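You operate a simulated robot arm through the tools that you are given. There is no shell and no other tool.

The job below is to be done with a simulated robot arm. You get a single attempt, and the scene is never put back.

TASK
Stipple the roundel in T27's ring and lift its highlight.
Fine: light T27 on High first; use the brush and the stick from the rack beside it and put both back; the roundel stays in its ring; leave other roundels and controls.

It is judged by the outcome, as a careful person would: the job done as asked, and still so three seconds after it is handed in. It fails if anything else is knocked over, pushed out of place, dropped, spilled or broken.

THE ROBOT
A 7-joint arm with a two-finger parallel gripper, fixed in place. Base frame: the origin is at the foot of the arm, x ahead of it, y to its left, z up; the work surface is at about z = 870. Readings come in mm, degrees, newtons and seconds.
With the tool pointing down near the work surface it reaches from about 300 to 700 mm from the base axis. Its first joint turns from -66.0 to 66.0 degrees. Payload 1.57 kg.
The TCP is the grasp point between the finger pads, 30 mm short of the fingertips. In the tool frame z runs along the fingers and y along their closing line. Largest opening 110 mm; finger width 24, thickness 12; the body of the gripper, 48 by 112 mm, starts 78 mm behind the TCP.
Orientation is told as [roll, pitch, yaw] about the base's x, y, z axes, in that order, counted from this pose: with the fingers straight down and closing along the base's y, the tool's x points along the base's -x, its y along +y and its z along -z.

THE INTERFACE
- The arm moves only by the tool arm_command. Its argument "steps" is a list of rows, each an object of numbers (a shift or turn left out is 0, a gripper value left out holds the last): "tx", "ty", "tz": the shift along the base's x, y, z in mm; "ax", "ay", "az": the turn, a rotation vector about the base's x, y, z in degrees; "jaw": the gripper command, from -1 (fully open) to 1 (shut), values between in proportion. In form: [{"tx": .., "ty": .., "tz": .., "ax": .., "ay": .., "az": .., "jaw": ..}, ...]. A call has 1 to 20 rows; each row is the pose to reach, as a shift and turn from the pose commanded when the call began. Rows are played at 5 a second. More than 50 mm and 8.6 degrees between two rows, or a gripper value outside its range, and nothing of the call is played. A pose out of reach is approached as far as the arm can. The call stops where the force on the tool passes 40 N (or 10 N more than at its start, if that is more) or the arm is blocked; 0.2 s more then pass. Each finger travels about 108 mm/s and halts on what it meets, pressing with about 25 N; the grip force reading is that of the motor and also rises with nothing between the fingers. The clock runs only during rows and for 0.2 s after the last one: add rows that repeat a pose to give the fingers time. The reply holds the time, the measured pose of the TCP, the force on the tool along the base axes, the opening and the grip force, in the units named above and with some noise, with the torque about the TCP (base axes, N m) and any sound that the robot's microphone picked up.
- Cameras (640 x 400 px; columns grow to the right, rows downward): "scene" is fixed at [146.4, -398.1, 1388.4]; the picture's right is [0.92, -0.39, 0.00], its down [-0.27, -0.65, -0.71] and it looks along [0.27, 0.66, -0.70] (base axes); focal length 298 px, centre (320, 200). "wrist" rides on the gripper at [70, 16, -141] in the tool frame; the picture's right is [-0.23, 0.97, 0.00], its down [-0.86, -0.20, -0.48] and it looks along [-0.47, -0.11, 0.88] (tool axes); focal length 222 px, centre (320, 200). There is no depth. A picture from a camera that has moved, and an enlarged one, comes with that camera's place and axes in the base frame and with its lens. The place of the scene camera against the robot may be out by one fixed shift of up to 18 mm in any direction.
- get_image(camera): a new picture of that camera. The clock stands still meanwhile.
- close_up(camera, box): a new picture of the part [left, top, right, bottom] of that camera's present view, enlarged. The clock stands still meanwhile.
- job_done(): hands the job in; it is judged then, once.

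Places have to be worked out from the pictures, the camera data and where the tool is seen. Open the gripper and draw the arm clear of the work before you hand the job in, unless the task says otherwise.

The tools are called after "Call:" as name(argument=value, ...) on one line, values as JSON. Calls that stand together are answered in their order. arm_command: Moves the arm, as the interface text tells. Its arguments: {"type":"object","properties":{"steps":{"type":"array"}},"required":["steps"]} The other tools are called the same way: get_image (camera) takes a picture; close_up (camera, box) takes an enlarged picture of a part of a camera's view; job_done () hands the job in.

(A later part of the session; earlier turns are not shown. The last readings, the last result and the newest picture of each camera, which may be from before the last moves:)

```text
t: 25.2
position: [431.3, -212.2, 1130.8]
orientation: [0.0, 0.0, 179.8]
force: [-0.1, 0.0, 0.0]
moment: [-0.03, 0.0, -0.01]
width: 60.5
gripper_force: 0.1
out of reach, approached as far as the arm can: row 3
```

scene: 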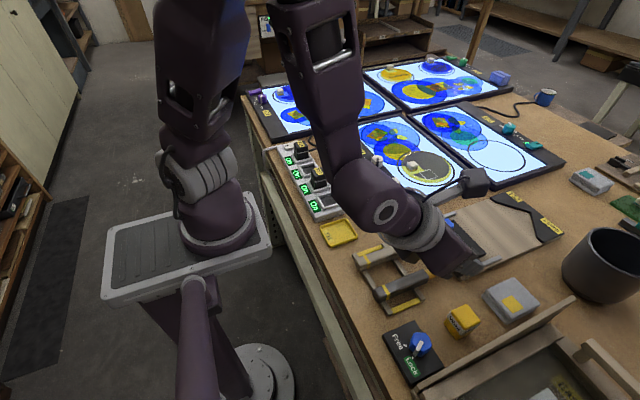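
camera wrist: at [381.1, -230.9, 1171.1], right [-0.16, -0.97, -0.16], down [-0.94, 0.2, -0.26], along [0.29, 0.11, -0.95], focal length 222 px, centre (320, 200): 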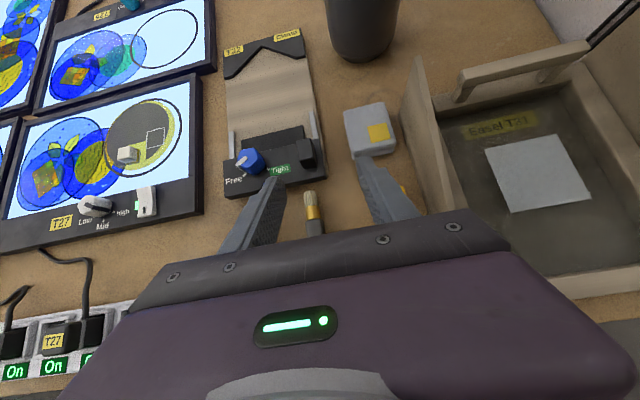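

I spin the yaw back in the negative direction in stages.

Call:
arm_command(steps=[{"az": -8, "ty": 5}, {"az": -16, "ty": 10}, {"az": -24, "ty": 15}, {"az": -32, "ty": 20}, {"az": -40, "ty": 25}, {"az": -48, "ty": 30}, {"az": -56, "ty": 30}, {"az": -64, "ty": 30}, {"az": -72, "ty": 30}, {"az": -80, "ty": 30}, {"az": -88, "ty": 30}, {"az": -96, "ty": 30}, {"az": -104, "ty": 30}, {"az": -112, "ty": 30}, {"az": -120, "ty": 30}, {"az": -128, "ty": 30}, {"az": -136, "ty": 30}, {"az": -144, "ty": 30}, {"az": -152, "ty": 30}, {"az": -160, "ty": 30}])

Call:
arm_command(steps=[{"az": -8}, {"az": -16}, {"az": -24}, {"az": -32}, {"az": -40}, {"az": -48}, {"az": -56}, {"az": -64}, {"az": -72}, {"az": -80}, {"az": -88}, {"az": -96}, {"az": -104}, {"az": -112}, {"az": -120}, {"az": -128}, {"az": -136}, {"az": -144}, {"az": -152}, {"az": -160}])

Call:
get_image(camera="scene")

```text
t: 29.4
position: [431.5, -181.4, 1130.1]
orientation: [-0.1, 0.0, 19.7]
force: [0.6, 0.4, -1.2]
moment: [-0.01, 0.05, 0.0]
width: 60.5
gripper_force: 0.2
```

```text
t: 33.6
position: [291.2, -186.2, 1088.8]
orientation: [-0.1, 0.0, -140.2]
force: [0.1, 0.7, 1.7]
moment: [-0.01, 0.03, 0.03]
width: 60.5
gripper_force: 0.0
out of reach, approached as far as the arm can: row 15, 16, 17, 18, 19, 20
```

```text
taken
```

scene: 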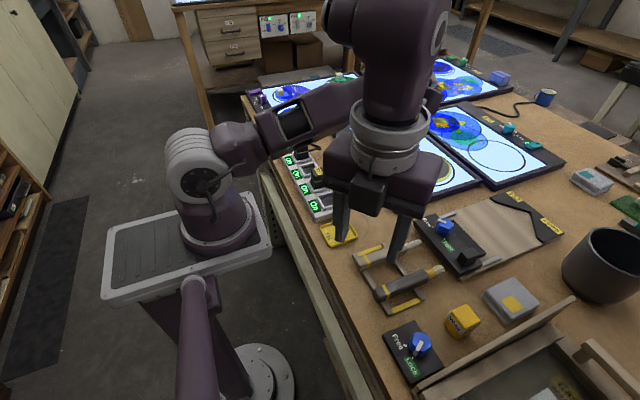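

The negative side also hits a limit near −100°, so the wrist's comfortable yaw range here is about −95° to +175°. I will instead grip at yaw 0 (fingers leaning forward) and use the tools at about yaw 135°; first I return to yaw 0.

Call:
arm_command(steps=[{"az": 8, "tx": 10, "tz": 5}, {"az": 16, "tx": 20, "tz": 10}, {"az": 24, "tx": 30, "tz": 15}, {"az": 32, "tx": 40, "tz": 20}, {"az": 40, "tx": 50, "tz": 25}, {"az": 48, "tx": 60, "tz": 30}, {"az": 56, "tx": 70, "tz": 35}, {"az": 64, "tx": 80, "tz": 40}, {"az": 72, "tx": 90, "tz": 40}, {"az": 80, "tx": 100, "tz": 40}, {"az": 88, "tx": 110, "tz": 40}, {"az": 96, "tx": 120, "tz": 40}, {"az": 104, "tx": 120, "tz": 40}, {"az": 112, "tx": 120, "tz": 40}, {"az": 120, "tx": 120, "tz": 40}, {"az": 128, "tx": 120, "tz": 40}, {"az": 136, "tx": 120, "tz": 40}, {"az": 140.2, "tx": 120, "tz": 40}, {"az": 140.2, "tx": 120, "tz": 40}])

Call:
get_image(camera="scene")

Call:
get_image(camera="wrist")

```text
t: 37.6
position: [412.2, -185.9, 1128.5]
orientation: [-0.2, 0.0, 0.1]
force: [0.7, 0.4, 0.1]
moment: [0.0, 0.0, -0.02]
width: 60.5
gripper_force: 0.0
```

```text
taken
```

scene: 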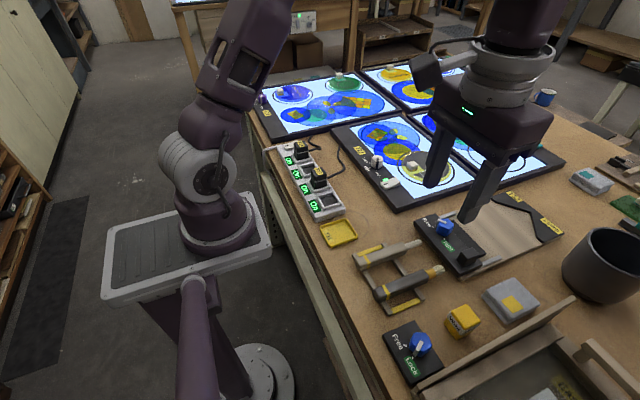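

```text
taken
camera wrist: at [342.2, -169.5, 1269.5], right [0.22, 0.97, 0.0], down [0.86, -0.2, 0.48], along [0.47, -0.11, -0.88], focal length 222 px, centre (320, 200)
```

wrist: 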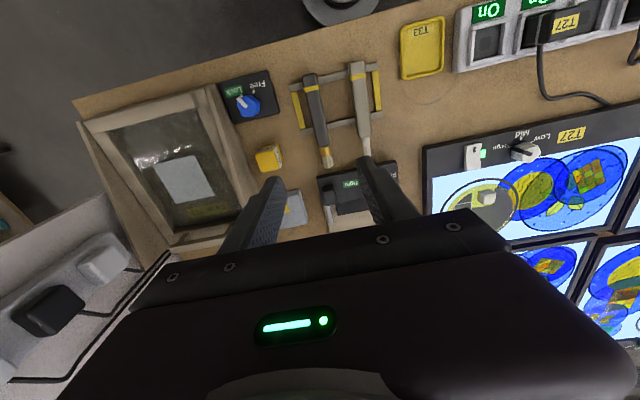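

Back at yaw 0 with everything reached. I zoom in to measure the tools from here.

Call:
close_up(camera="wrist", box=[270, 50, 410, 180])

```text
3.08 times, centred on (340, 115) of wrist
camera zoom: at [342.2, -169.5, 1269.5], right [0.22, 0.97, 0.0], down [0.86, -0.2, 0.48], along [0.47, -0.11, -0.88], focal length 684 px, centre (258, 462)
```

zoom: 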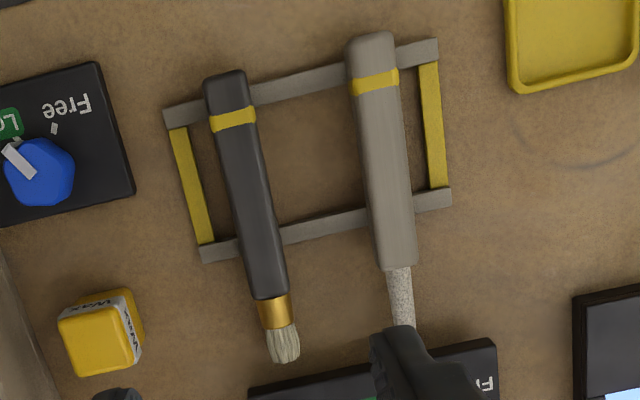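

The brush axis sits at y≈−184 (handle x 333–441, bristle end x≈480, z≈893) and the stick at y≈−115. I now test the forward-leaning grasp pose (yaw 0, tilt −40°) above the brush.

Call:
arm_command(steps=[{"tx": -5, "ty": 0.4, "tz": -10, "ay": -6}, {"tx": -10, "ty": 0.8, "tz": -20, "ay": -12}, {"tx": -15, "ty": 1.2, "tz": -30, "ay": -18}, {"tx": -20, "ty": 1.6, "tz": -40, "ay": -24}, {"tx": -25, "ty": 2, "tz": -55, "ay": -30}, {"tx": -30, "ty": 2.2, "tz": -70, "ay": -35}, {"tx": -37, "ty": 2.4, "tz": -85, "ay": -40}, {"tx": -37, "ty": 2.4, "tz": -100, "ay": -40}, {"tx": -37, "ty": 2.4, "tz": -128, "ay": -40}, {"tx": -37, "ty": 2.4, "tz": -128, "ay": -40}])

Call:
get_image(camera="wrist")

Call:
get_image(camera="scene")

```text
t: 39.8
position: [413.5, -209.1, 1044.9]
orientation: [-1.0, -39.1, 1.1]
force: [-0.4, -0.4, 0.1]
moment: [-0.03, -0.01, 0.0]
width: 60.4
gripper_force: 0.0
out of reach, approached as far as the arm can: row 6, 7, 8, 9, 10
```

```text
taken
camera wrist: at [269.4, -193.8, 1110.5], right [0.17, 0.98, 0.13], down [0.36, -0.18, 0.91], along [0.92, -0.11, -0.39], focal length 222 px, centre (320, 200)
```

wrist: 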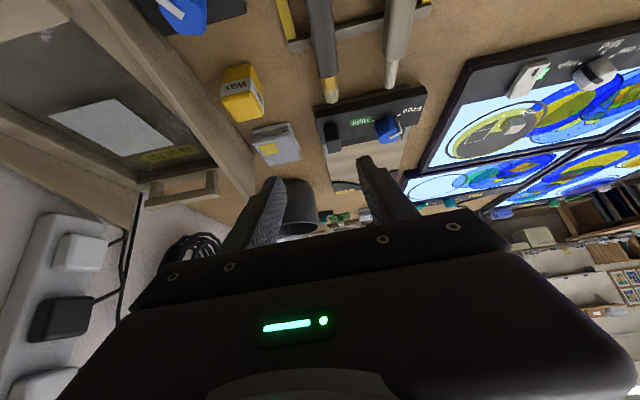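

```text
taken
```

scene: 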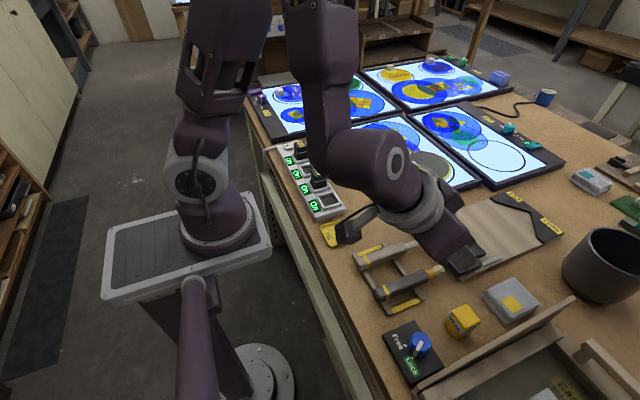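

At 40° the rack is too close to the base; about 30° should be reachable nearer the table. Before that I check the rack's height and side bars closely, since fingers must fit between handle and side bar.

Call:
close_up(camera="scene", box=[370, 265, 450, 320])

Call:
close_up(camera="scene", box=[345, 235, 425, 290])

```text
7.27 times, centred on (410, 292) of scene
camera zoom: at [146.4, -398.1, 1388.4], right [0.92, -0.39, 0.0], down [-0.27, -0.65, -0.71], along [0.27, 0.66, -0.7], focal length 2168 px, centre (-334, -473)
```

zoom: 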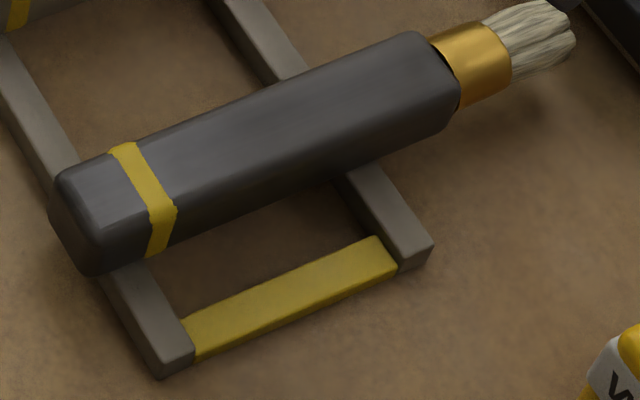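

```text
7.27 times, centred on (385, 262) of scene
camera zoom: at [146.4, -398.1, 1388.4], right [0.92, -0.39, 0.0], down [-0.27, -0.65, -0.71], along [0.27, 0.66, -0.7], focal length 2168 px, centre (-153, -254)
```

zoom: 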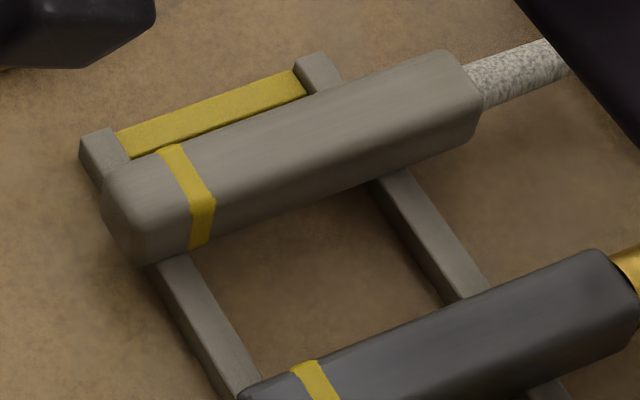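

The crossbars top out near z≈880, side bars near 876, and handles span about z 880–901. I move to (375, −183.5, 960) with a 30° forward tilt to test that pose.

Call:
arm_command(steps=[{"tx": -8, "ty": 5, "tz": -15, "ax": 0.2, "ay": 3, "az": -0.1}, {"tx": -16, "ty": 10, "tz": -30, "ax": 0.4, "ay": 6, "az": -0.2}, {"tx": -24, "ty": 15, "tz": -45, "ax": 0.8, "ay": 9.1, "az": -0.45}, {"tx": -32, "ty": 20, "tz": -65, "ax": 0.8, "ay": 9.1, "az": -0.45}, {"tx": -38.5, "ty": 25.6, "tz": -85, "ax": 0.8, "ay": 9.1, "az": -0.45}, {"tx": -38.5, "ty": 25.6, "tz": -85, "ax": 0.8, "ay": 9.1, "az": -0.45}])

Call:
get_image(camera="wrist")

Call:
close_up(camera="scene", box=[330, 190, 490, 330])

```text
t: 41.2
position: [392.8, -186.8, 958.5]
orientation: [0.8, -30.7, -0.9]
force: [0.3, 0.2, -0.8]
moment: [-0.04, 0.04, 0.0]
width: 60.7
gripper_force: 0.1
out of reach, approached as far as the arm can: row 1, 2, 3, 4, 5, 6
```

```text
taken
camera wrist: at [260.6, -169.5, 1044.0], right [0.2, 0.97, 0.13], down [0.49, -0.21, 0.85], along [0.85, -0.11, -0.52], focal length 222 px, centre (320, 200)
```

wrist: 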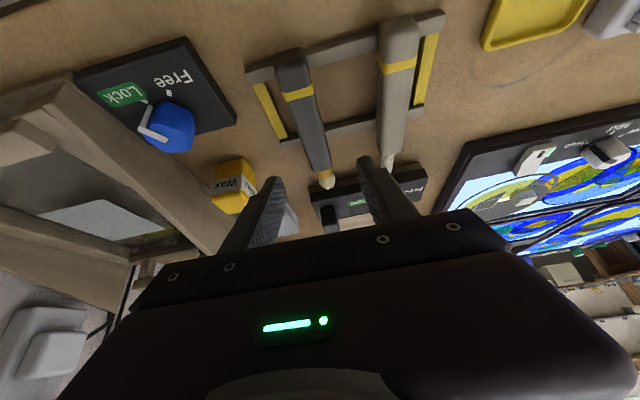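

```text
2.86 times, centred on (410, 260) of scene
camera zoom: at [146.4, -398.1, 1388.4], right [0.92, -0.39, 0.0], down [-0.27, -0.65, -0.71], along [0.27, 0.66, -0.7], focal length 852 px, centre (63, 29)
```

zoom: 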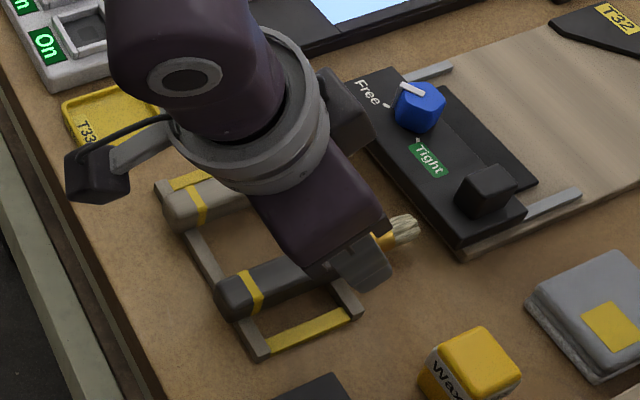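

With a 30° tilt the arm reaches x≈393 here, which still allows gripping the handle near x≈400. I check the finger-to-handle alignment enlarged.

Call:
close_up(camera="wrist", box=[230, 30, 430, 220])

```text
2.11 times, centred on (330, 125) of wrist
camera zoom: at [260.6, -169.5, 1044.0], right [0.2, 0.97, 0.13], down [0.49, -0.21, 0.85], along [0.85, -0.11, -0.52], focal length 468 px, centre (299, 358)
```

zoom: 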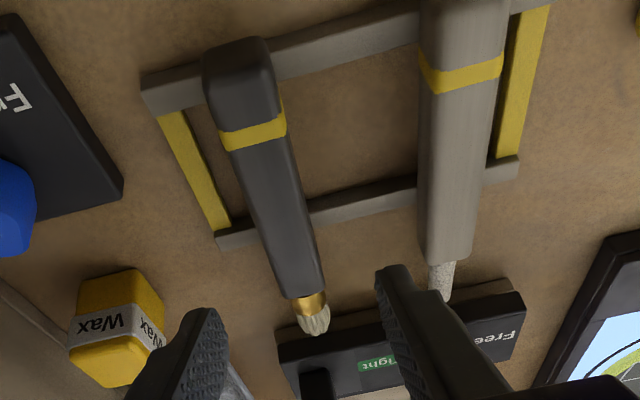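

I move to just above the handle (x 390, y −184.5, z 940), correct the small orientation error, and narrow the fingers to ~44 mm.

Call:
arm_command(steps=[{"tx": -1.5, "ty": 1, "tz": -6, "ax": -0.3, "ay": 0.3, "az": 0.2, "jaw": 0.2}, {"tx": -2.8, "ty": 2.3, "tz": -12, "ax": -0.69, "ay": 0.7, "az": 0.49, "jaw": 0.2}, {"tx": -2.8, "ty": 2.3, "tz": -18, "ax": -0.69, "ay": 0.7, "az": 0.49, "jaw": 0.2}, {"tx": -2.8, "ty": 2.3, "tz": -18, "ax": -0.69, "ay": 0.7, "az": 0.49, "jaw": 0.2}])

Call:
close_up(camera="wrist", box=[220, 60, 420, 220])

Call:
close_up(camera="scene", box=[365, 240, 455, 310])

```text
t: 42.2
position: [390.3, -183.8, 939.3]
orientation: [0.0, -30.1, 0.0]
force: [0.2, 0.3, 0.1]
moment: [0.02, 0.0, 0.0]
width: 44.0
gripper_force: 0.1
```

```text
2.50 times, centred on (320, 140) of wrist
camera zoom: at [258.4, -167.3, 1026.6], right [0.2, 0.97, 0.11], down [0.5, -0.2, 0.84], along [0.84, -0.11, -0.52], focal length 555 px, centre (320, 350)
```

zoom: 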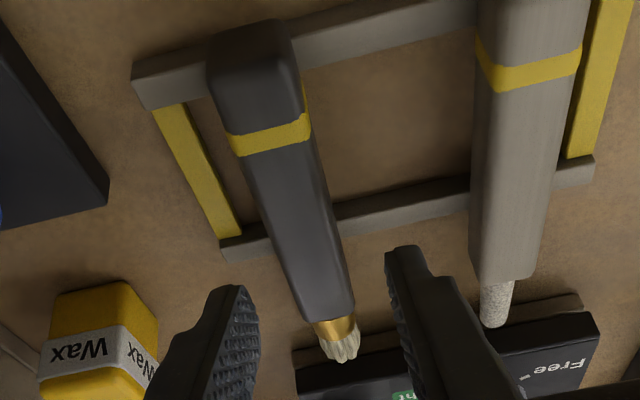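

```text
5.71 times, centred on (410, 275) of scene
camera zoom: at [146.4, -398.1, 1388.4], right [0.92, -0.39, 0.0], down [-0.27, -0.65, -0.71], along [0.27, 0.66, -0.7], focal length 1704 px, centre (-194, -229)
```

zoom: 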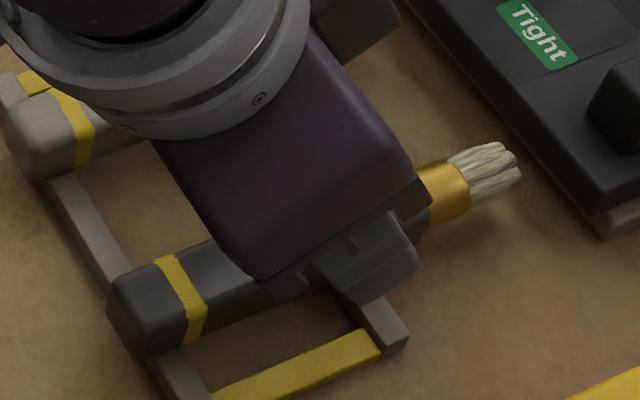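

The brush axis is at y≈−184.3 and the fingers are centred on it within 0.5 mm. I narrow to 30 mm and descend straight to z 911.

Call:
arm_command(steps=[{"ty": -0.5, "jaw": 0.4545}, {"ty": -0.5, "tz": -8}, {"ty": -0.5, "tz": -16}, {"ty": -0.5, "tz": -22}, {"ty": -0.5, "tz": -26}, {"ty": -0.5, "tz": -28}, {"ty": -0.5, "tz": -28}])

Call:
close_up(camera="wrist", box=[220, 60, 420, 220])

Call:
close_up(camera="scene", box=[375, 255, 455, 310])

```text
t: 43.8
position: [390.2, -184.2, 912.6]
orientation: [0.0, -30.3, 0.0]
force: [-0.4, 0.6, -0.3]
moment: [0.01, -0.01, 0.02]
width: 30.2
gripper_force: 0.1
```

```text
2.50 times, centred on (320, 140) of wrist
camera zoom: at [258.8, -168.2, 998.3], right [0.2, 0.97, 0.11], down [0.5, -0.2, 0.84], along [0.84, -0.11, -0.52], focal length 555 px, centre (320, 350)
```

zoom: 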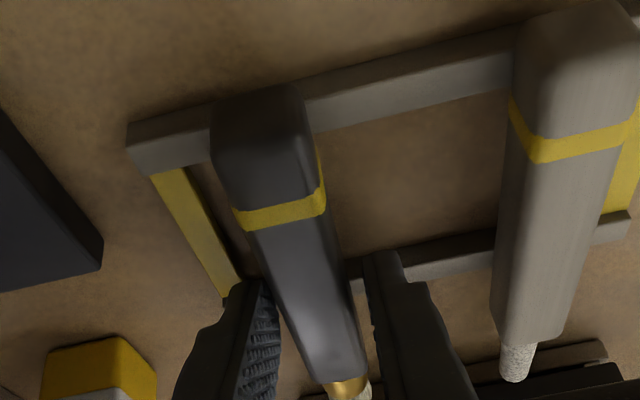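

```text
7.27 times, centred on (415, 282) of scene
camera zoom: at [146.4, -398.1, 1388.4], right [0.92, -0.39, 0.0], down [-0.27, -0.65, -0.71], along [0.27, 0.66, -0.7], focal length 2168 px, centre (-371, -400)
```

zoom: 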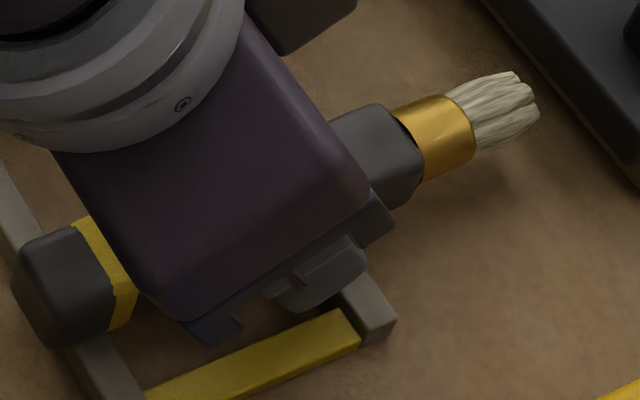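

The handle is between the fingers with no contact. I go 2.5 mm lower and close.

Call:
arm_command(steps=[{"tz": -1.5}, {"tz": -2.5}, {"tz": -2.5, "jaw": 0.7}, {"tz": -2.5, "jaw": 1}, {"tz": -2.5, "jaw": 1}, {"tz": -2.5, "jaw": 1}])

Call:
close_up(camera="wrist", box=[220, 60, 420, 220])

```text
t: 45.2
position: [390.9, -184.1, 910.5]
orientation: [0.0, -30.3, 0.0]
force: [-0.6, -2.7, 2.7]
moment: [-0.09, -0.03, -0.01]
width: 21.3
gripper_force: 25.2
```

```text
2.50 times, centred on (320, 140) of wrist
camera zoom: at [258.7, -168.4, 996.0], right [0.2, 0.97, 0.11], down [0.5, -0.2, 0.84], along [0.84, -0.11, -0.52], focal length 555 px, centre (320, 350)
```

zoom: 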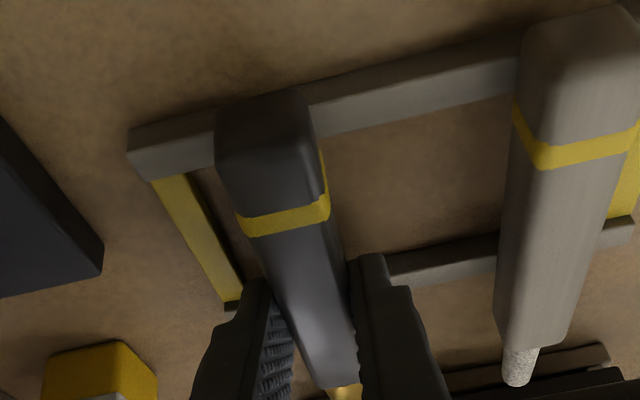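

Gripped (21.3 mm). I lift straight up 15 mm and check that the brush comes cleanly.

Call:
arm_command(steps=[{"tz": 3}, {"tz": 8}, {"tz": 15}, {"tz": 15}])

Call:
close_up(camera="wrist", box=[220, 60, 420, 220])

Call:
close_up(camera="scene", box=[355, 230, 465, 310])

```text
t: 46.2
position: [391.5, -184.0, 925.6]
orientation: [0.0, -30.2, 0.0]
force: [0.3, 0.7, -0.9]
moment: [0.02, 0.05, 0.02]
width: 21.2
gripper_force: 25.0
```

```text
2.50 times, centred on (320, 140) of wrist
camera zoom: at [258.8, -167.9, 1011.4], right [0.2, 0.97, 0.11], down [0.5, -0.2, 0.84], along [0.84, -0.11, -0.52], focal length 555 px, centre (320, 350)
```

zoom: 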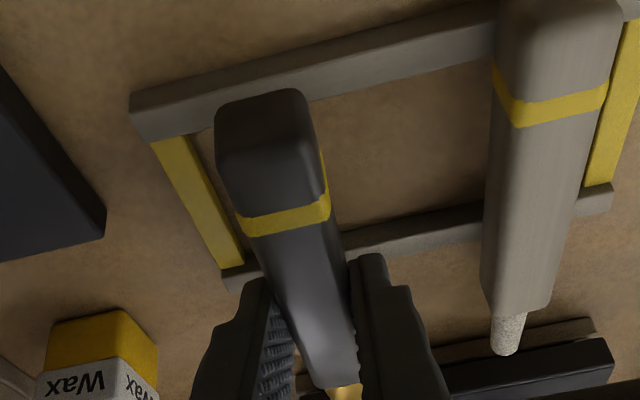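

```text
5.00 times, centred on (410, 270) of scene
camera zoom: at [146.4, -398.1, 1388.4], right [0.92, -0.39, 0.0], down [-0.27, -0.65, -0.71], along [0.27, 0.66, -0.7], focal length 1490 px, centre (-130, -150)
```

zoom: 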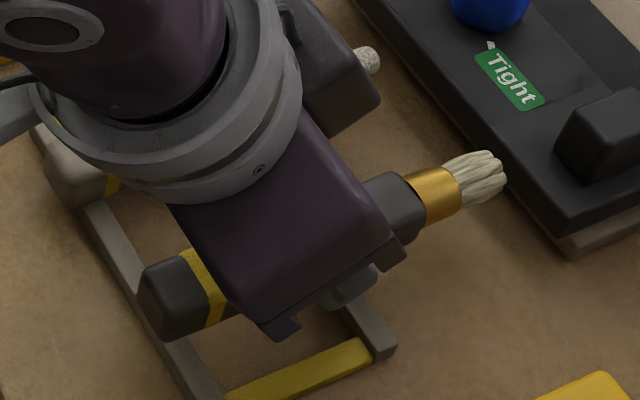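

The brush is held and the rack undisturbed. I raise it well clear and bring the fingers vertical while moving forward.

Call:
arm_command(steps=[{"tz": 20}, {"tz": 45}, {"tx": 10, "tz": 70, "ay": 5}, {"tx": 20, "tz": 95, "ay": 10}, {"tx": 30, "tz": 120, "ay": 16}, {"tx": 45, "ty": 10, "tz": 145, "ay": 22}, {"tx": 60, "ty": 20, "tz": 160, "ay": 27}, {"tx": 75, "ty": 30, "tz": 170, "ay": 30.2}, {"tx": 75, "ty": 30, "tz": 170, "ay": 30.2}])

Call:
get_image(camera="scene")

Call:
get_image(camera="wrist")

```text
t: 48.2
position: [465.1, -153.4, 1094.5]
orientation: [0.0, 0.2, -0.2]
force: [0.3, 0.4, -1.1]
moment: [0.02, 0.05, -0.01]
width: 21.3
gripper_force: 24.9
out of reach, approached as far as the arm can: row 4, 5, 6, 7
```

```text
taken
```

scene: 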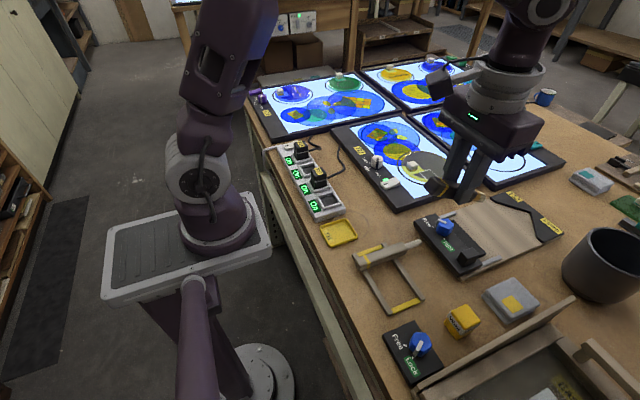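

```text
taken
camera wrist: at [395.5, -136.7, 1235.3], right [0.23, 0.97, 0.0], down [0.86, -0.2, 0.48], along [0.46, -0.11, -0.88], focal length 222 px, centre (320, 200)
```

wrist: 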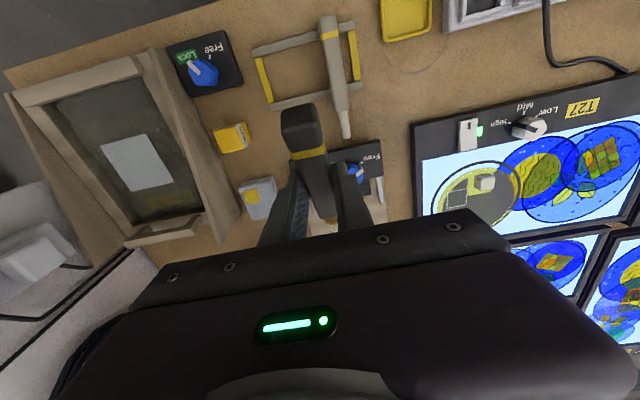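

Brush held firmly. I now yaw to 135° while moving over toward T27 at a safe height.

Call:
arm_command(steps=[{"tx": 7, "ty": 14, "az": 8}, {"tx": 14, "ty": 28, "az": 16}, {"tx": 21, "ty": 42, "az": 24}, {"tx": 28, "ty": 56, "az": 32}, {"tx": 35, "ty": 70, "az": 40}, {"tx": 42, "ty": 84, "az": 48}, {"tx": 49, "ty": 98, "az": 56}, {"tx": 56, "ty": 112, "az": 64}, {"tx": 63, "ty": 126, "az": 72}, {"tx": 70, "ty": 140, "az": 80}, {"tx": 77, "ty": 154, "az": 88}, {"tx": 84, "ty": 168, "az": 96}, {"tx": 91, "ty": 182, "az": 104}, {"tx": 98, "ty": 196, "az": 112}, {"tx": 105, "ty": 210, "az": 120}, {"tx": 112, "ty": 224, "az": 128}, {"tx": 119, "ty": 238, "az": 135.2}, {"tx": 119, "ty": 238, "az": 135.2}])

Call:
get_image(camera="scene")

```text
t: 52.0
position: [585.3, 84.9, 1095.1]
orientation: [-0.1, 0.0, 135.3]
force: [0.1, 0.1, -0.2]
moment: [-0.03, 0.01, -0.01]
width: 21.2
gripper_force: 25.4
```

```text
taken
```

scene: 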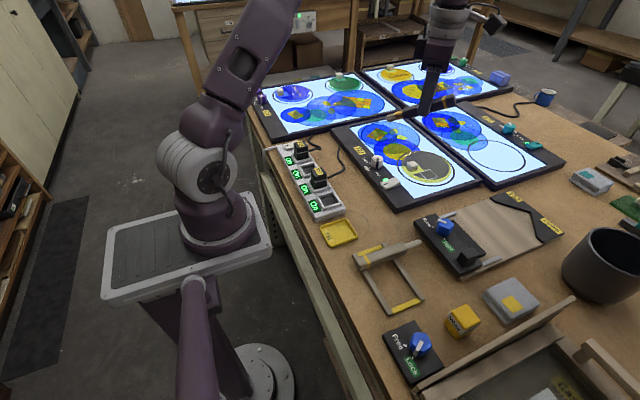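

Now I lean the fingers by 55° about the tool's y so the brush points nearly straight down above the roundel.

Call:
arm_command(steps=[{"tx": 4, "ty": 1, "ax": -5, "ay": -5}, {"tx": 8, "ty": 2, "ax": -10, "ay": -10}, {"tx": 12, "ty": 3, "ax": -15, "ay": -15}, {"tx": 16, "ty": 4, "ax": -20, "ay": -20}, {"tx": 20, "ty": 5, "ax": -25, "ay": -25}, {"tx": 24, "ty": 6, "ax": -30, "ay": -30}, {"tx": 29, "ty": 8, "ax": -35, "ay": -35}, {"tx": 35, "ty": 10, "ax": -38.9, "ay": -38.9}, {"tx": 35, "ty": 10, "ax": -38.9, "ay": -38.9}])

Call:
get_image(camera="scene")

Call:
get_image(camera="wrist")

Call:
close_up(camera="scene", box=[380, 80, 500, 200])

```text
t: 54.0
position: [639.9, 86.1, 1091.3]
orientation: [0.2, 55.1, 135.5]
force: [0.2, -0.1, -0.6]
moment: [0.0, 0.0, 0.03]
width: 21.2
gripper_force: 25.2
out of reach, approached as far as the arm can: row 7, 8, 9
```

```text
taken
```

scene: 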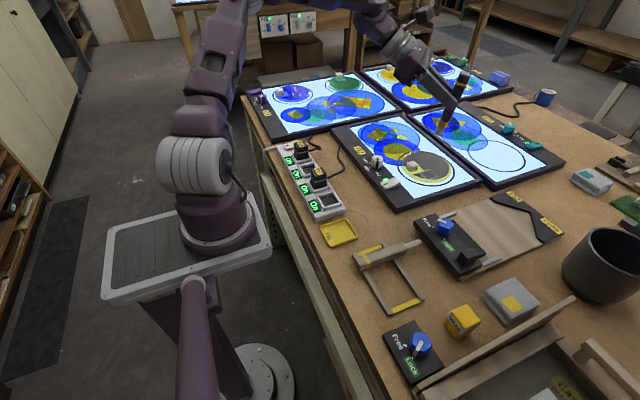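

```text
taken
camera wrist: at [574.8, 129.1, 1230.1], right [-0.78, -0.6, -0.18], down [-0.49, 0.76, -0.43], along [0.4, -0.24, -0.89], focal length 222 px, centre (320, 200)
```

wrist: 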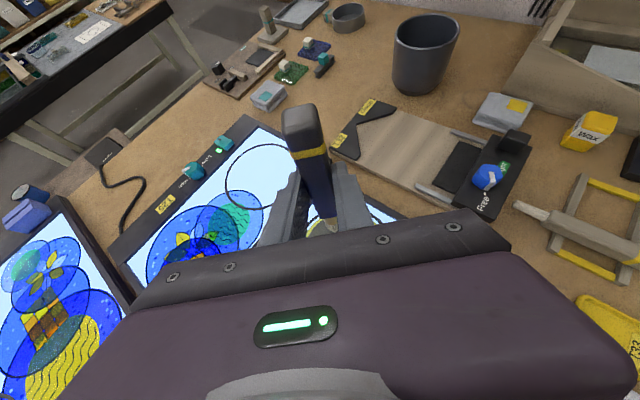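

```text
3.33 times, centred on (440, 140) of scene
camera zoom: at [146.5, -398.1, 1388.4], right [0.92, -0.39, 0.0], down [-0.27, -0.65, -0.71], along [0.27, 0.66, -0.7], focal length 994 px, centre (-80, 400)
```

zoom: 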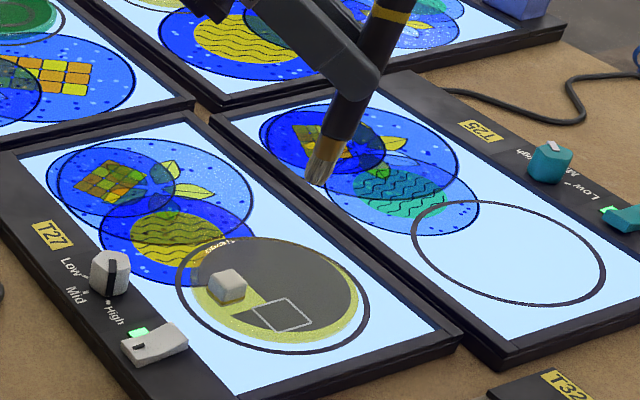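

The tilt works but off-plane it pushes the arm to a limit. I turn the lean into the arm's plane (yaw ≈ 175°), which should be more comfortable.

Call:
arm_command(steps=[{"az": 6, "tx": -3}, {"az": 12, "tx": -6}, {"az": 18, "tx": -9}, {"az": 24, "tx": -12}, {"az": 30, "tx": -15}, {"az": 36, "tx": -18}, {"az": 39.5, "tx": -20}, {"az": 39.5, "tx": -20}])

Call:
get_image(camera="scene")

Call:
close_up(camera="scene", box=[380, 80, 500, 200])

```text
t: 55.8
position: [619.1, 87.7, 1092.3]
orientation: [0.3, 55.1, 174.9]
force: [0.4, 0.0, -0.6]
moment: [-0.02, 0.03, -0.03]
width: 21.4
gripper_force: 25.3
out of reach, approached as far as the arm can: row 1, 2
```

```text
taken
```

scene: 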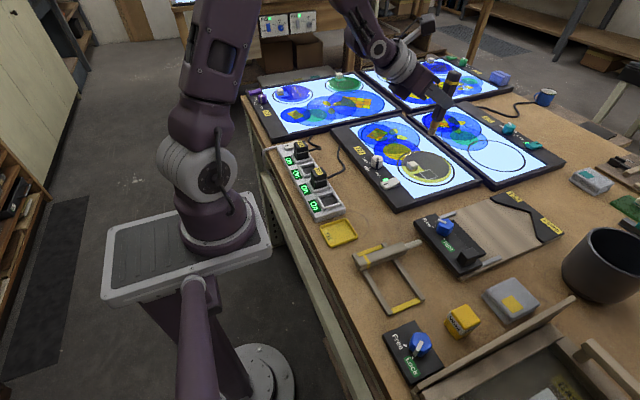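

```text
3.33 times, centred on (440, 140) of scene
camera zoom: at [146.4, -398.1, 1388.4], right [0.92, -0.39, 0.0], down [-0.27, -0.65, -0.71], along [0.27, 0.66, -0.7], focal length 994 px, centre (-80, 400)
```

zoom: 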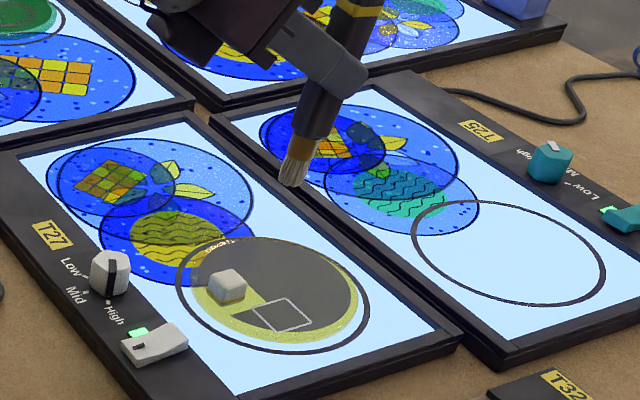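

The pose is reached with the brush nearly vertical over the roundel. I zoom in to check the brush's lean and tip position relative to the roundel.

Call:
close_up(camera="scene", box=[400, 90, 480, 145])

Call:
get_image(camera="wrist")

```text
7.27 times, centred on (440, 118) of scene
camera zoom: at [146.4, -398.1, 1388.4], right [0.92, -0.39, 0.0], down [-0.27, -0.65, -0.71], along [0.27, 0.66, -0.7], focal length 2168 px, centre (-553, 800)
```

zoom: 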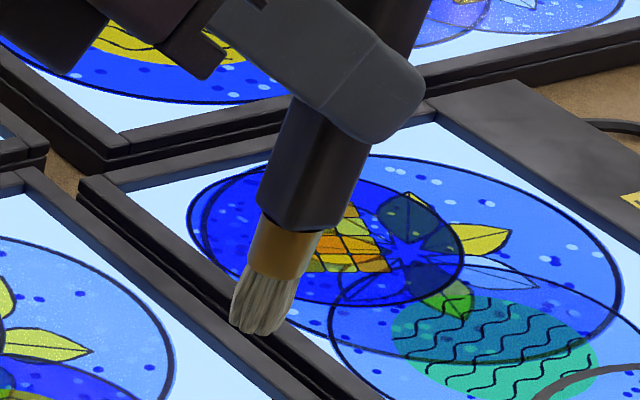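

```text
taken
camera wrist: at [542.2, 78.4, 1230.4], right [-0.22, -0.96, -0.18], down [-0.86, 0.28, -0.43], along [0.46, 0.06, -0.89], focal length 222 px, centre (320, 200)
```

wrist: 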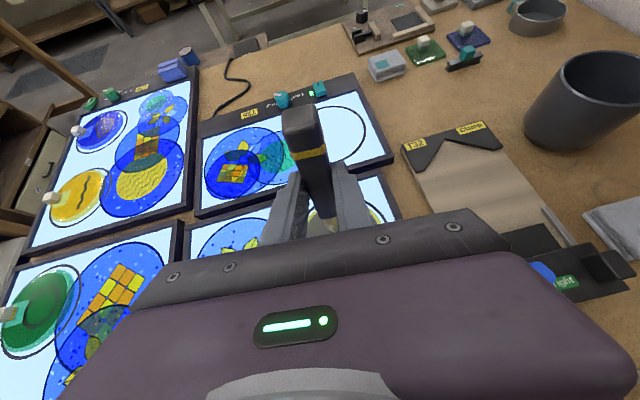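

From the wrist views I put the film as a circle of radius ≈60 mm about (642, 87), the square at x 609–639, y 35–67, and the cube at (591, 86). I lower the brush to hover about 25 mm above the film near (650, 100) and look.

Call:
arm_command(steps=[{"tx": 5, "ty": 3, "tz": -12}, {"tx": 10, "ty": 6, "tz": -24}, {"tx": 15, "ty": 9, "tz": -36}, {"tx": 19.5, "ty": 13, "tz": -48}, {"tx": 19.5, "ty": 13, "tz": -60}, {"tx": 19.5, "ty": 13, "tz": -72}, {"tx": 19.5, "ty": 13, "tz": -72}])

Call:
close_up(camera="scene", box=[390, 100, 490, 195])

Call:
get_image(camera="wrist")

```text
t: 57.4
position: [639.3, 100.8, 1019.0]
orientation: [0.3, 55.0, 174.9]
force: [0.2, 0.1, -0.5]
moment: [0.02, 0.01, 0.01]
width: 21.4
gripper_force: 24.9
```

```text
4.21 times, centred on (440, 148) of scene
camera zoom: at [146.5, -398.1, 1388.4], right [0.92, -0.39, 0.0], down [-0.27, -0.65, -0.71], along [0.27, 0.66, -0.7], focal length 1255 px, centre (-185, 421)
```

zoom: 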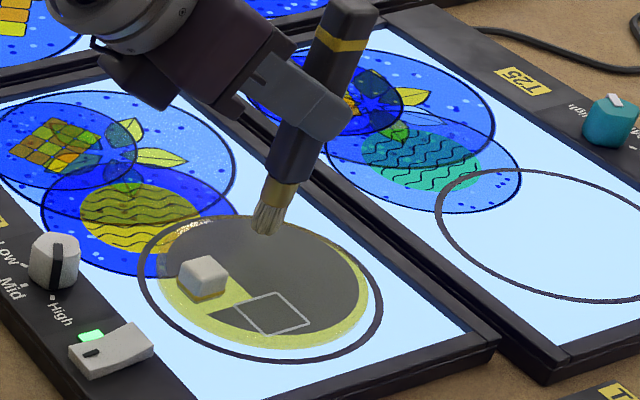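

```text
taken
camera wrist: at [562.0, 91.4, 1157.7], right [-0.22, -0.96, -0.18], down [-0.86, 0.28, -0.43], along [0.46, 0.06, -0.89], focal length 222 px, centre (320, 200)
```

wrist: 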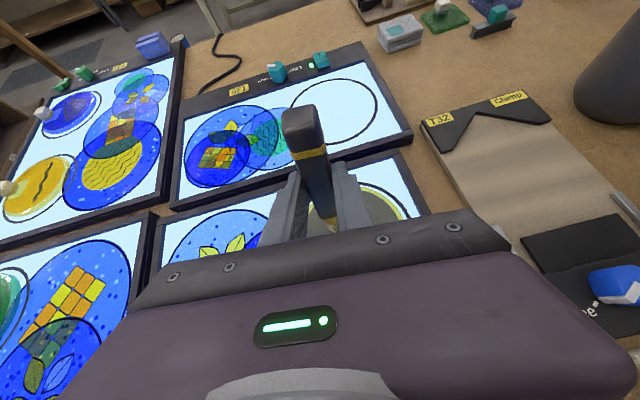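

I descend in small stages, watching for first contact.

Call:
arm_command(steps=[{"tz": -6}, {"tz": -11}, {"tz": -14}, {"tz": -16}, {"tz": -16}])

Call:
close_up(camera="scene", box=[410, 120, 470, 180])

```text
t: 58.6
position: [640.0, 101.2, 1005.0]
orientation: [0.2, 55.0, 174.8]
force: [0.0, 1.2, -0.7]
moment: [0.01, -0.02, 0.0]
width: 21.1
gripper_force: 25.2
```

```text
6.67 times, centred on (440, 150) of scene
camera zoom: at [146.4, -398.1, 1388.4], right [0.92, -0.39, 0.0], down [-0.27, -0.65, -0.71], along [0.27, 0.66, -0.7], focal length 1987 px, centre (-480, 533)
```

zoom: 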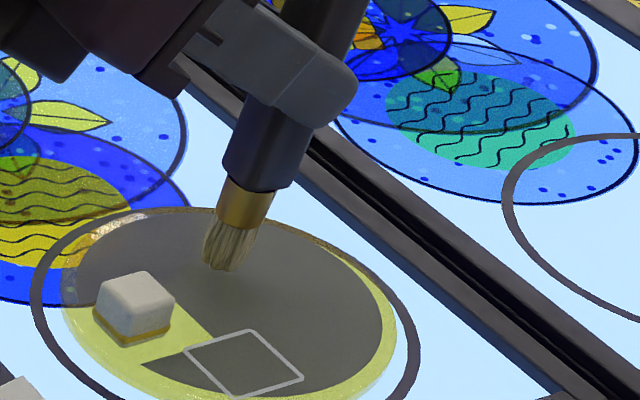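

The tip is close (a soft shadow is forming). I continue 1 mm at a time.

Call:
arm_command(steps=[{"tz": -1}, {"tz": -2}, {"tz": -3}, {"tz": -4}, {"tz": -4}])

Call:
close_up(camera="scene", box=[410, 120, 470, 180])

```text
t: 59.8
position: [640.2, 100.7, 999.7]
orientation: [0.1, 55.0, 174.9]
force: [0.6, 0.5, -0.8]
moment: [0.01, 0.04, 0.04]
width: 21.2
gripper_force: 25.1
```

```text
6.67 times, centred on (440, 150) of scene
camera zoom: at [146.4, -398.1, 1388.4], right [0.92, -0.39, 0.0], down [-0.27, -0.65, -0.71], along [0.27, 0.66, -0.7], focal length 1987 px, centre (-480, 533)
```

zoom: 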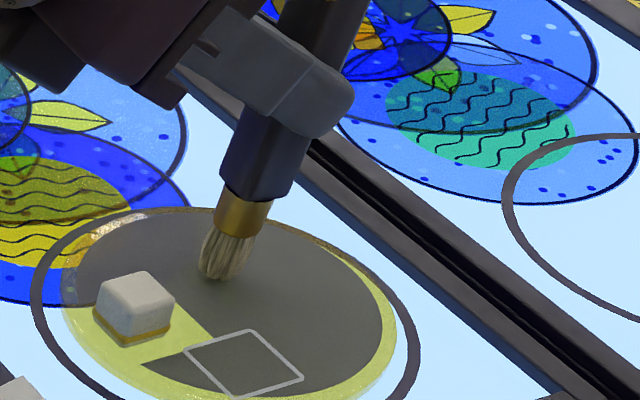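

No contact yet; I continue down 1 mm at a time.

Call:
arm_command(steps=[{"tz": -1}, {"tz": -2}, {"tz": -3}, {"tz": -3}])

Call:
close_up(camera="scene", box=[420, 140, 460, 170])

```text
t: 60.8
position: [640.4, 99.6, 998.1]
orientation: [0.1, 55.2, 174.8]
force: [-1.9, -0.1, 10.3]
moment: [0.02, -0.08, 0.01]
width: 21.5
gripper_force: 25.3
```

```text
13.33 times, centred on (440, 155) of scene
camera zoom: at [146.2, -398.1, 1388.4], right [0.92, -0.39, 0.0], down [-0.27, -0.65, -0.71], along [0.27, 0.66, -0.7], focal length 3975 px, centre (-1280, 800)
```

zoom: 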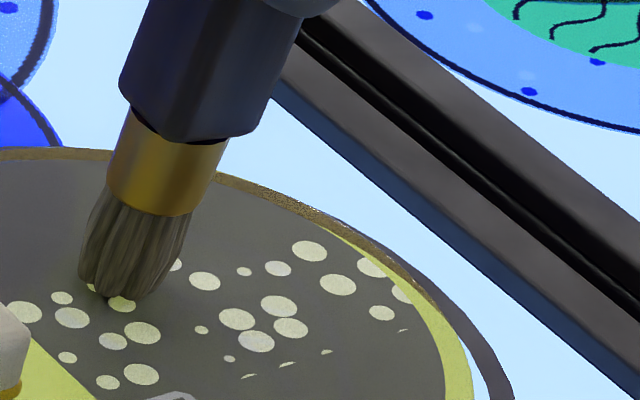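

Contact (≈10 N) at TCP z≈998.5 and light stipple dots have appeared. I lift and look at what this dab did.

Call:
arm_command(steps=[{"tz": 3}, {"tz": 8}, {"tz": 15}, {"tz": 15}])

Call:
close_up(camera="scene", box=[395, 135, 475, 195])

```text
t: 61.8
position: [639.8, 101.1, 1013.1]
orientation: [0.2, 55.0, 175.0]
force: [-0.5, -1.0, -0.9]
moment: [0.03, 0.05, -0.01]
width: 21.3
gripper_force: 24.3
```

```text
6.67 times, centred on (435, 165) of scene
camera zoom: at [146.4, -398.1, 1388.4], right [0.92, -0.39, 0.0], down [-0.27, -0.65, -0.71], along [0.27, 0.66, -0.7], focal length 1987 px, centre (-447, 433)
```

zoom: 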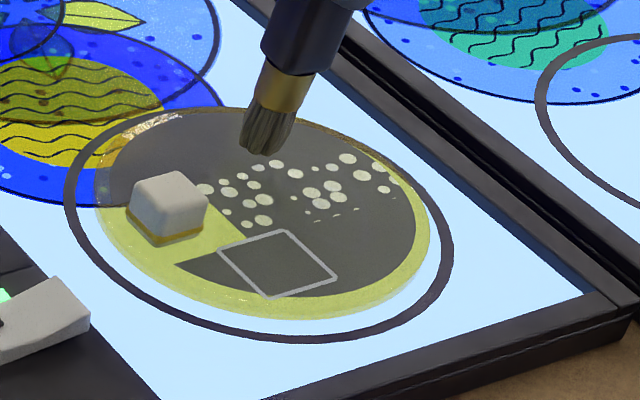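

The dab stippled one band across the film (roughly y 62–107), so the film seems to be divided in bands along y. I shift 27 mm to +y for the far band and dab there.

Call:
arm_command(steps=[{"ty": 9, "tz": 2}, {"ty": 18, "tz": 2}, {"ty": 27, "tz": 0}, {"ty": 27, "tz": -7}, {"ty": 27, "tz": -11}, {"ty": 27, "tz": -13}, {"ty": 27, "tz": -14.5}, {"ty": 27, "tz": -14.5}])

Call:
close_up(camera="scene", box=[395, 120, 475, 195])

```text
t: 63.6
position: [639.5, 129.1, 998.0]
orientation: [0.2, 55.1, 174.8]
force: [0.1, 1.0, 4.7]
moment: [0.06, -0.02, 0.01]
width: 21.4
gripper_force: 24.4
```

```text
5.33 times, centred on (435, 158) of scene
camera zoom: at [146.3, -398.1, 1388.4], right [0.92, -0.39, 0.0], down [-0.27, -0.65, -0.71], along [0.27, 0.66, -0.7], focal length 1590 px, centre (-293, 427)
```

zoom: 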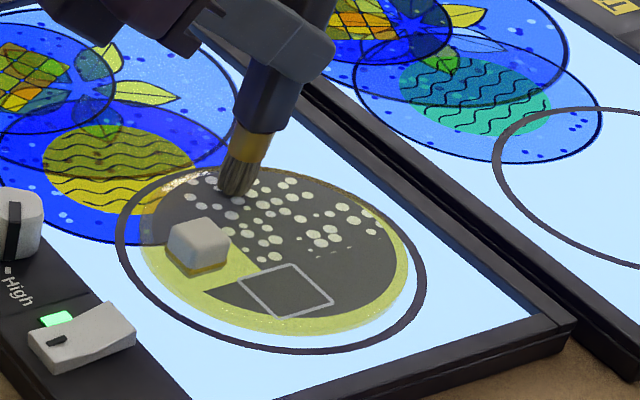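

The far band is stippled at only ~5 N. I lift and move to the near band, at about (665, 47), clear of the square and cube.

Call:
arm_command(steps=[{"tz": 5}, {"tz": 15}, {"tz": 22}, {"tx": 4, "ty": -20, "tz": 22}, {"tx": 8, "ty": -40, "tz": 22}, {"tx": 11, "ty": -60, "tz": 22}, {"tx": 14, "ty": -81, "tz": 22}, {"tx": 14, "ty": -81, "tz": 22}])

Call:
close_up(camera="scene", box=[395, 120, 475, 195])

```text
t: 65.4
position: [654.1, 46.6, 1019.9]
orientation: [0.2, 55.0, 174.9]
force: [-0.3, -0.7, -0.2]
moment: [-0.04, 0.06, 0.01]
width: 21.1
gripper_force: 24.9
```

```text
5.33 times, centred on (435, 158) of scene
camera zoom: at [146.4, -398.1, 1388.4], right [0.92, -0.39, 0.0], down [-0.27, -0.65, -0.71], along [0.27, 0.66, -0.7], focal length 1590 px, centre (-293, 427)
```

zoom: 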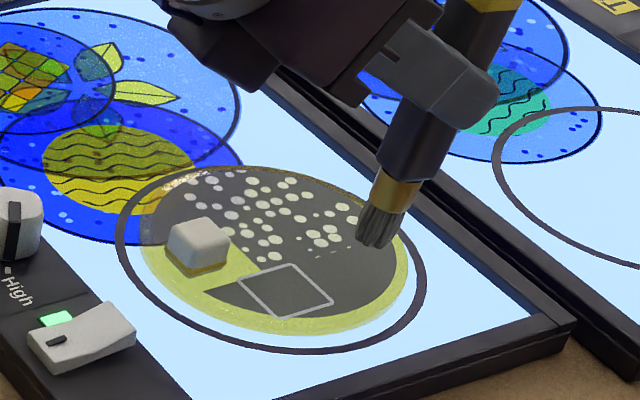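

The tip will land inside the near band, right of the square. I dab there.

Call:
arm_command(steps=[{"tz": -10}, {"tz": -15}, {"tz": -18}, {"tz": -20}, {"tz": -21.5}, {"tz": -21.5}])

Call:
close_up(camera="scene", box=[395, 120, 475, 195])

```text
t: 66.8
position: [653.0, 46.1, 999.8]
orientation: [0.3, 55.1, 174.7]
force: [0.6, 0.6, 0.7]
moment: [-0.02, 0.02, 0.02]
width: 21.4
gripper_force: 25.0
```

```text
5.33 times, centred on (435, 158) of scene
camera zoom: at [146.4, -398.1, 1388.4], right [0.92, -0.39, 0.0], down [-0.27, -0.65, -0.71], along [0.27, 0.66, -0.7], focal length 1590 px, centre (-293, 427)
```

zoom: 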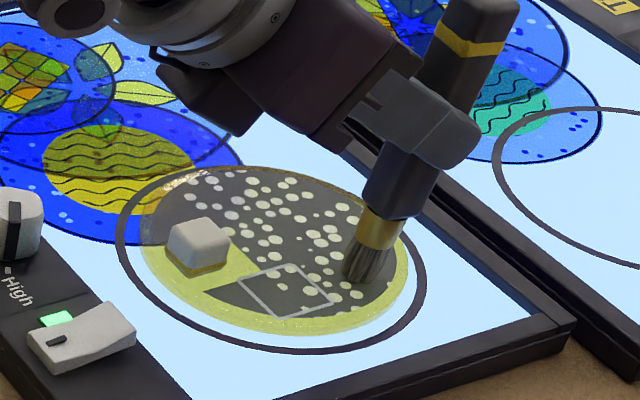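

The near band is stippled too, including within the square. I lift high and inspect coverage.

Call:
arm_command(steps=[{"tz": 5}, {"tz": 15}, {"tz": 35}, {"tz": 60}, {"tz": 90}, {"tz": 90}])

Call:
close_up(camera="scene", box=[395, 140, 465, 190])

```text
t: 68.2
position: [654.5, 47.7, 1088.1]
orientation: [0.2, 55.0, 174.8]
force: [0.1, 0.2, -0.8]
moment: [0.0, 0.02, 0.01]
width: 21.5
gripper_force: 25.7
```

```text
8.00 times, centred on (430, 165) of scene
camera zoom: at [146.4, -398.1, 1388.4], right [0.92, -0.39, 0.0], down [-0.27, -0.65, -0.71], along [0.27, 0.66, -0.7], focal length 2385 px, centre (-560, 480)
```

zoom: 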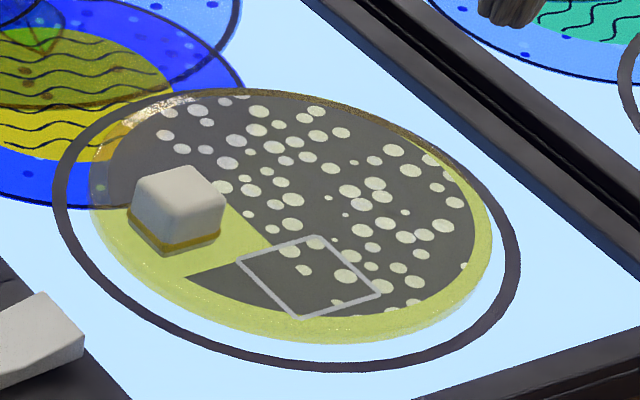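

Nearly everything is dotted, but the small-x parts of the film look bare. I zoom in further to be sure.

Call:
close_up(camera="scene", box=[400, 148, 440, 184])

Call:
get_image(camera="wrist")

```text
11.11 times, centred on (420, 166) of scene
camera zoom: at [146.4, -398.1, 1388.4], right [0.92, -0.39, 0.0], down [-0.27, -0.65, -0.71], along [0.27, 0.66, -0.7], focal length 3312 px, centre (-791, 578)
```

zoom: 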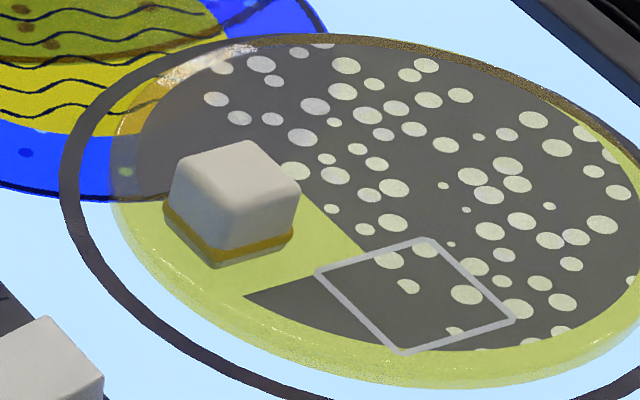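

```text
taken
camera wrist: at [576.5, 37.4, 1226.0], right [-0.22, -0.96, -0.18], down [-0.86, 0.28, -0.43], along [0.46, 0.06, -0.89], focal length 222 px, centre (320, 200)
```

wrist: 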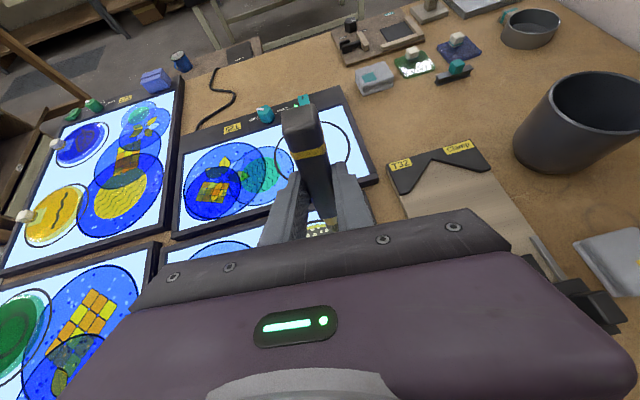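

Bare film remains at small x on both sides of the cube (around (604, 52) and (606, 121)). I move over the near-left bare part at (606, 50) first.

Call:
arm_command(steps=[{"tx": -15, "ty": 1, "tz": -10}, {"tx": -30, "ty": 2, "tz": -30}, {"tx": -45, "ty": 3, "tz": -50}, {"tx": -60, "ty": 3, "tz": -65}, {"tx": -60, "ty": 3, "tz": -68}, {"tx": -60, "ty": 3, "tz": -68}])

Call:
close_up(camera="scene", box=[395, 120, 475, 195])

```text
t: 69.6
position: [593.2, 51.0, 1021.9]
orientation: [0.2, 55.0, 174.8]
force: [-0.3, -0.7, -1.2]
moment: [-0.02, -0.01, -0.01]
width: 21.2
gripper_force: 24.6
```

```text
5.33 times, centred on (435, 158) of scene
camera zoom: at [146.4, -398.1, 1388.4], right [0.92, -0.39, 0.0], down [-0.27, -0.65, -0.71], along [0.27, 0.66, -0.7], focal length 1590 px, centre (-293, 427)
```

zoom: 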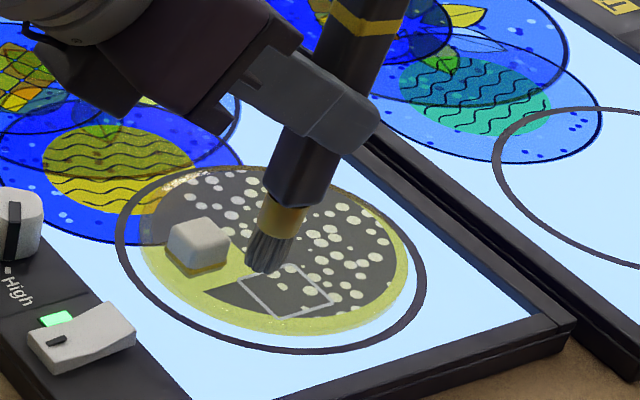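

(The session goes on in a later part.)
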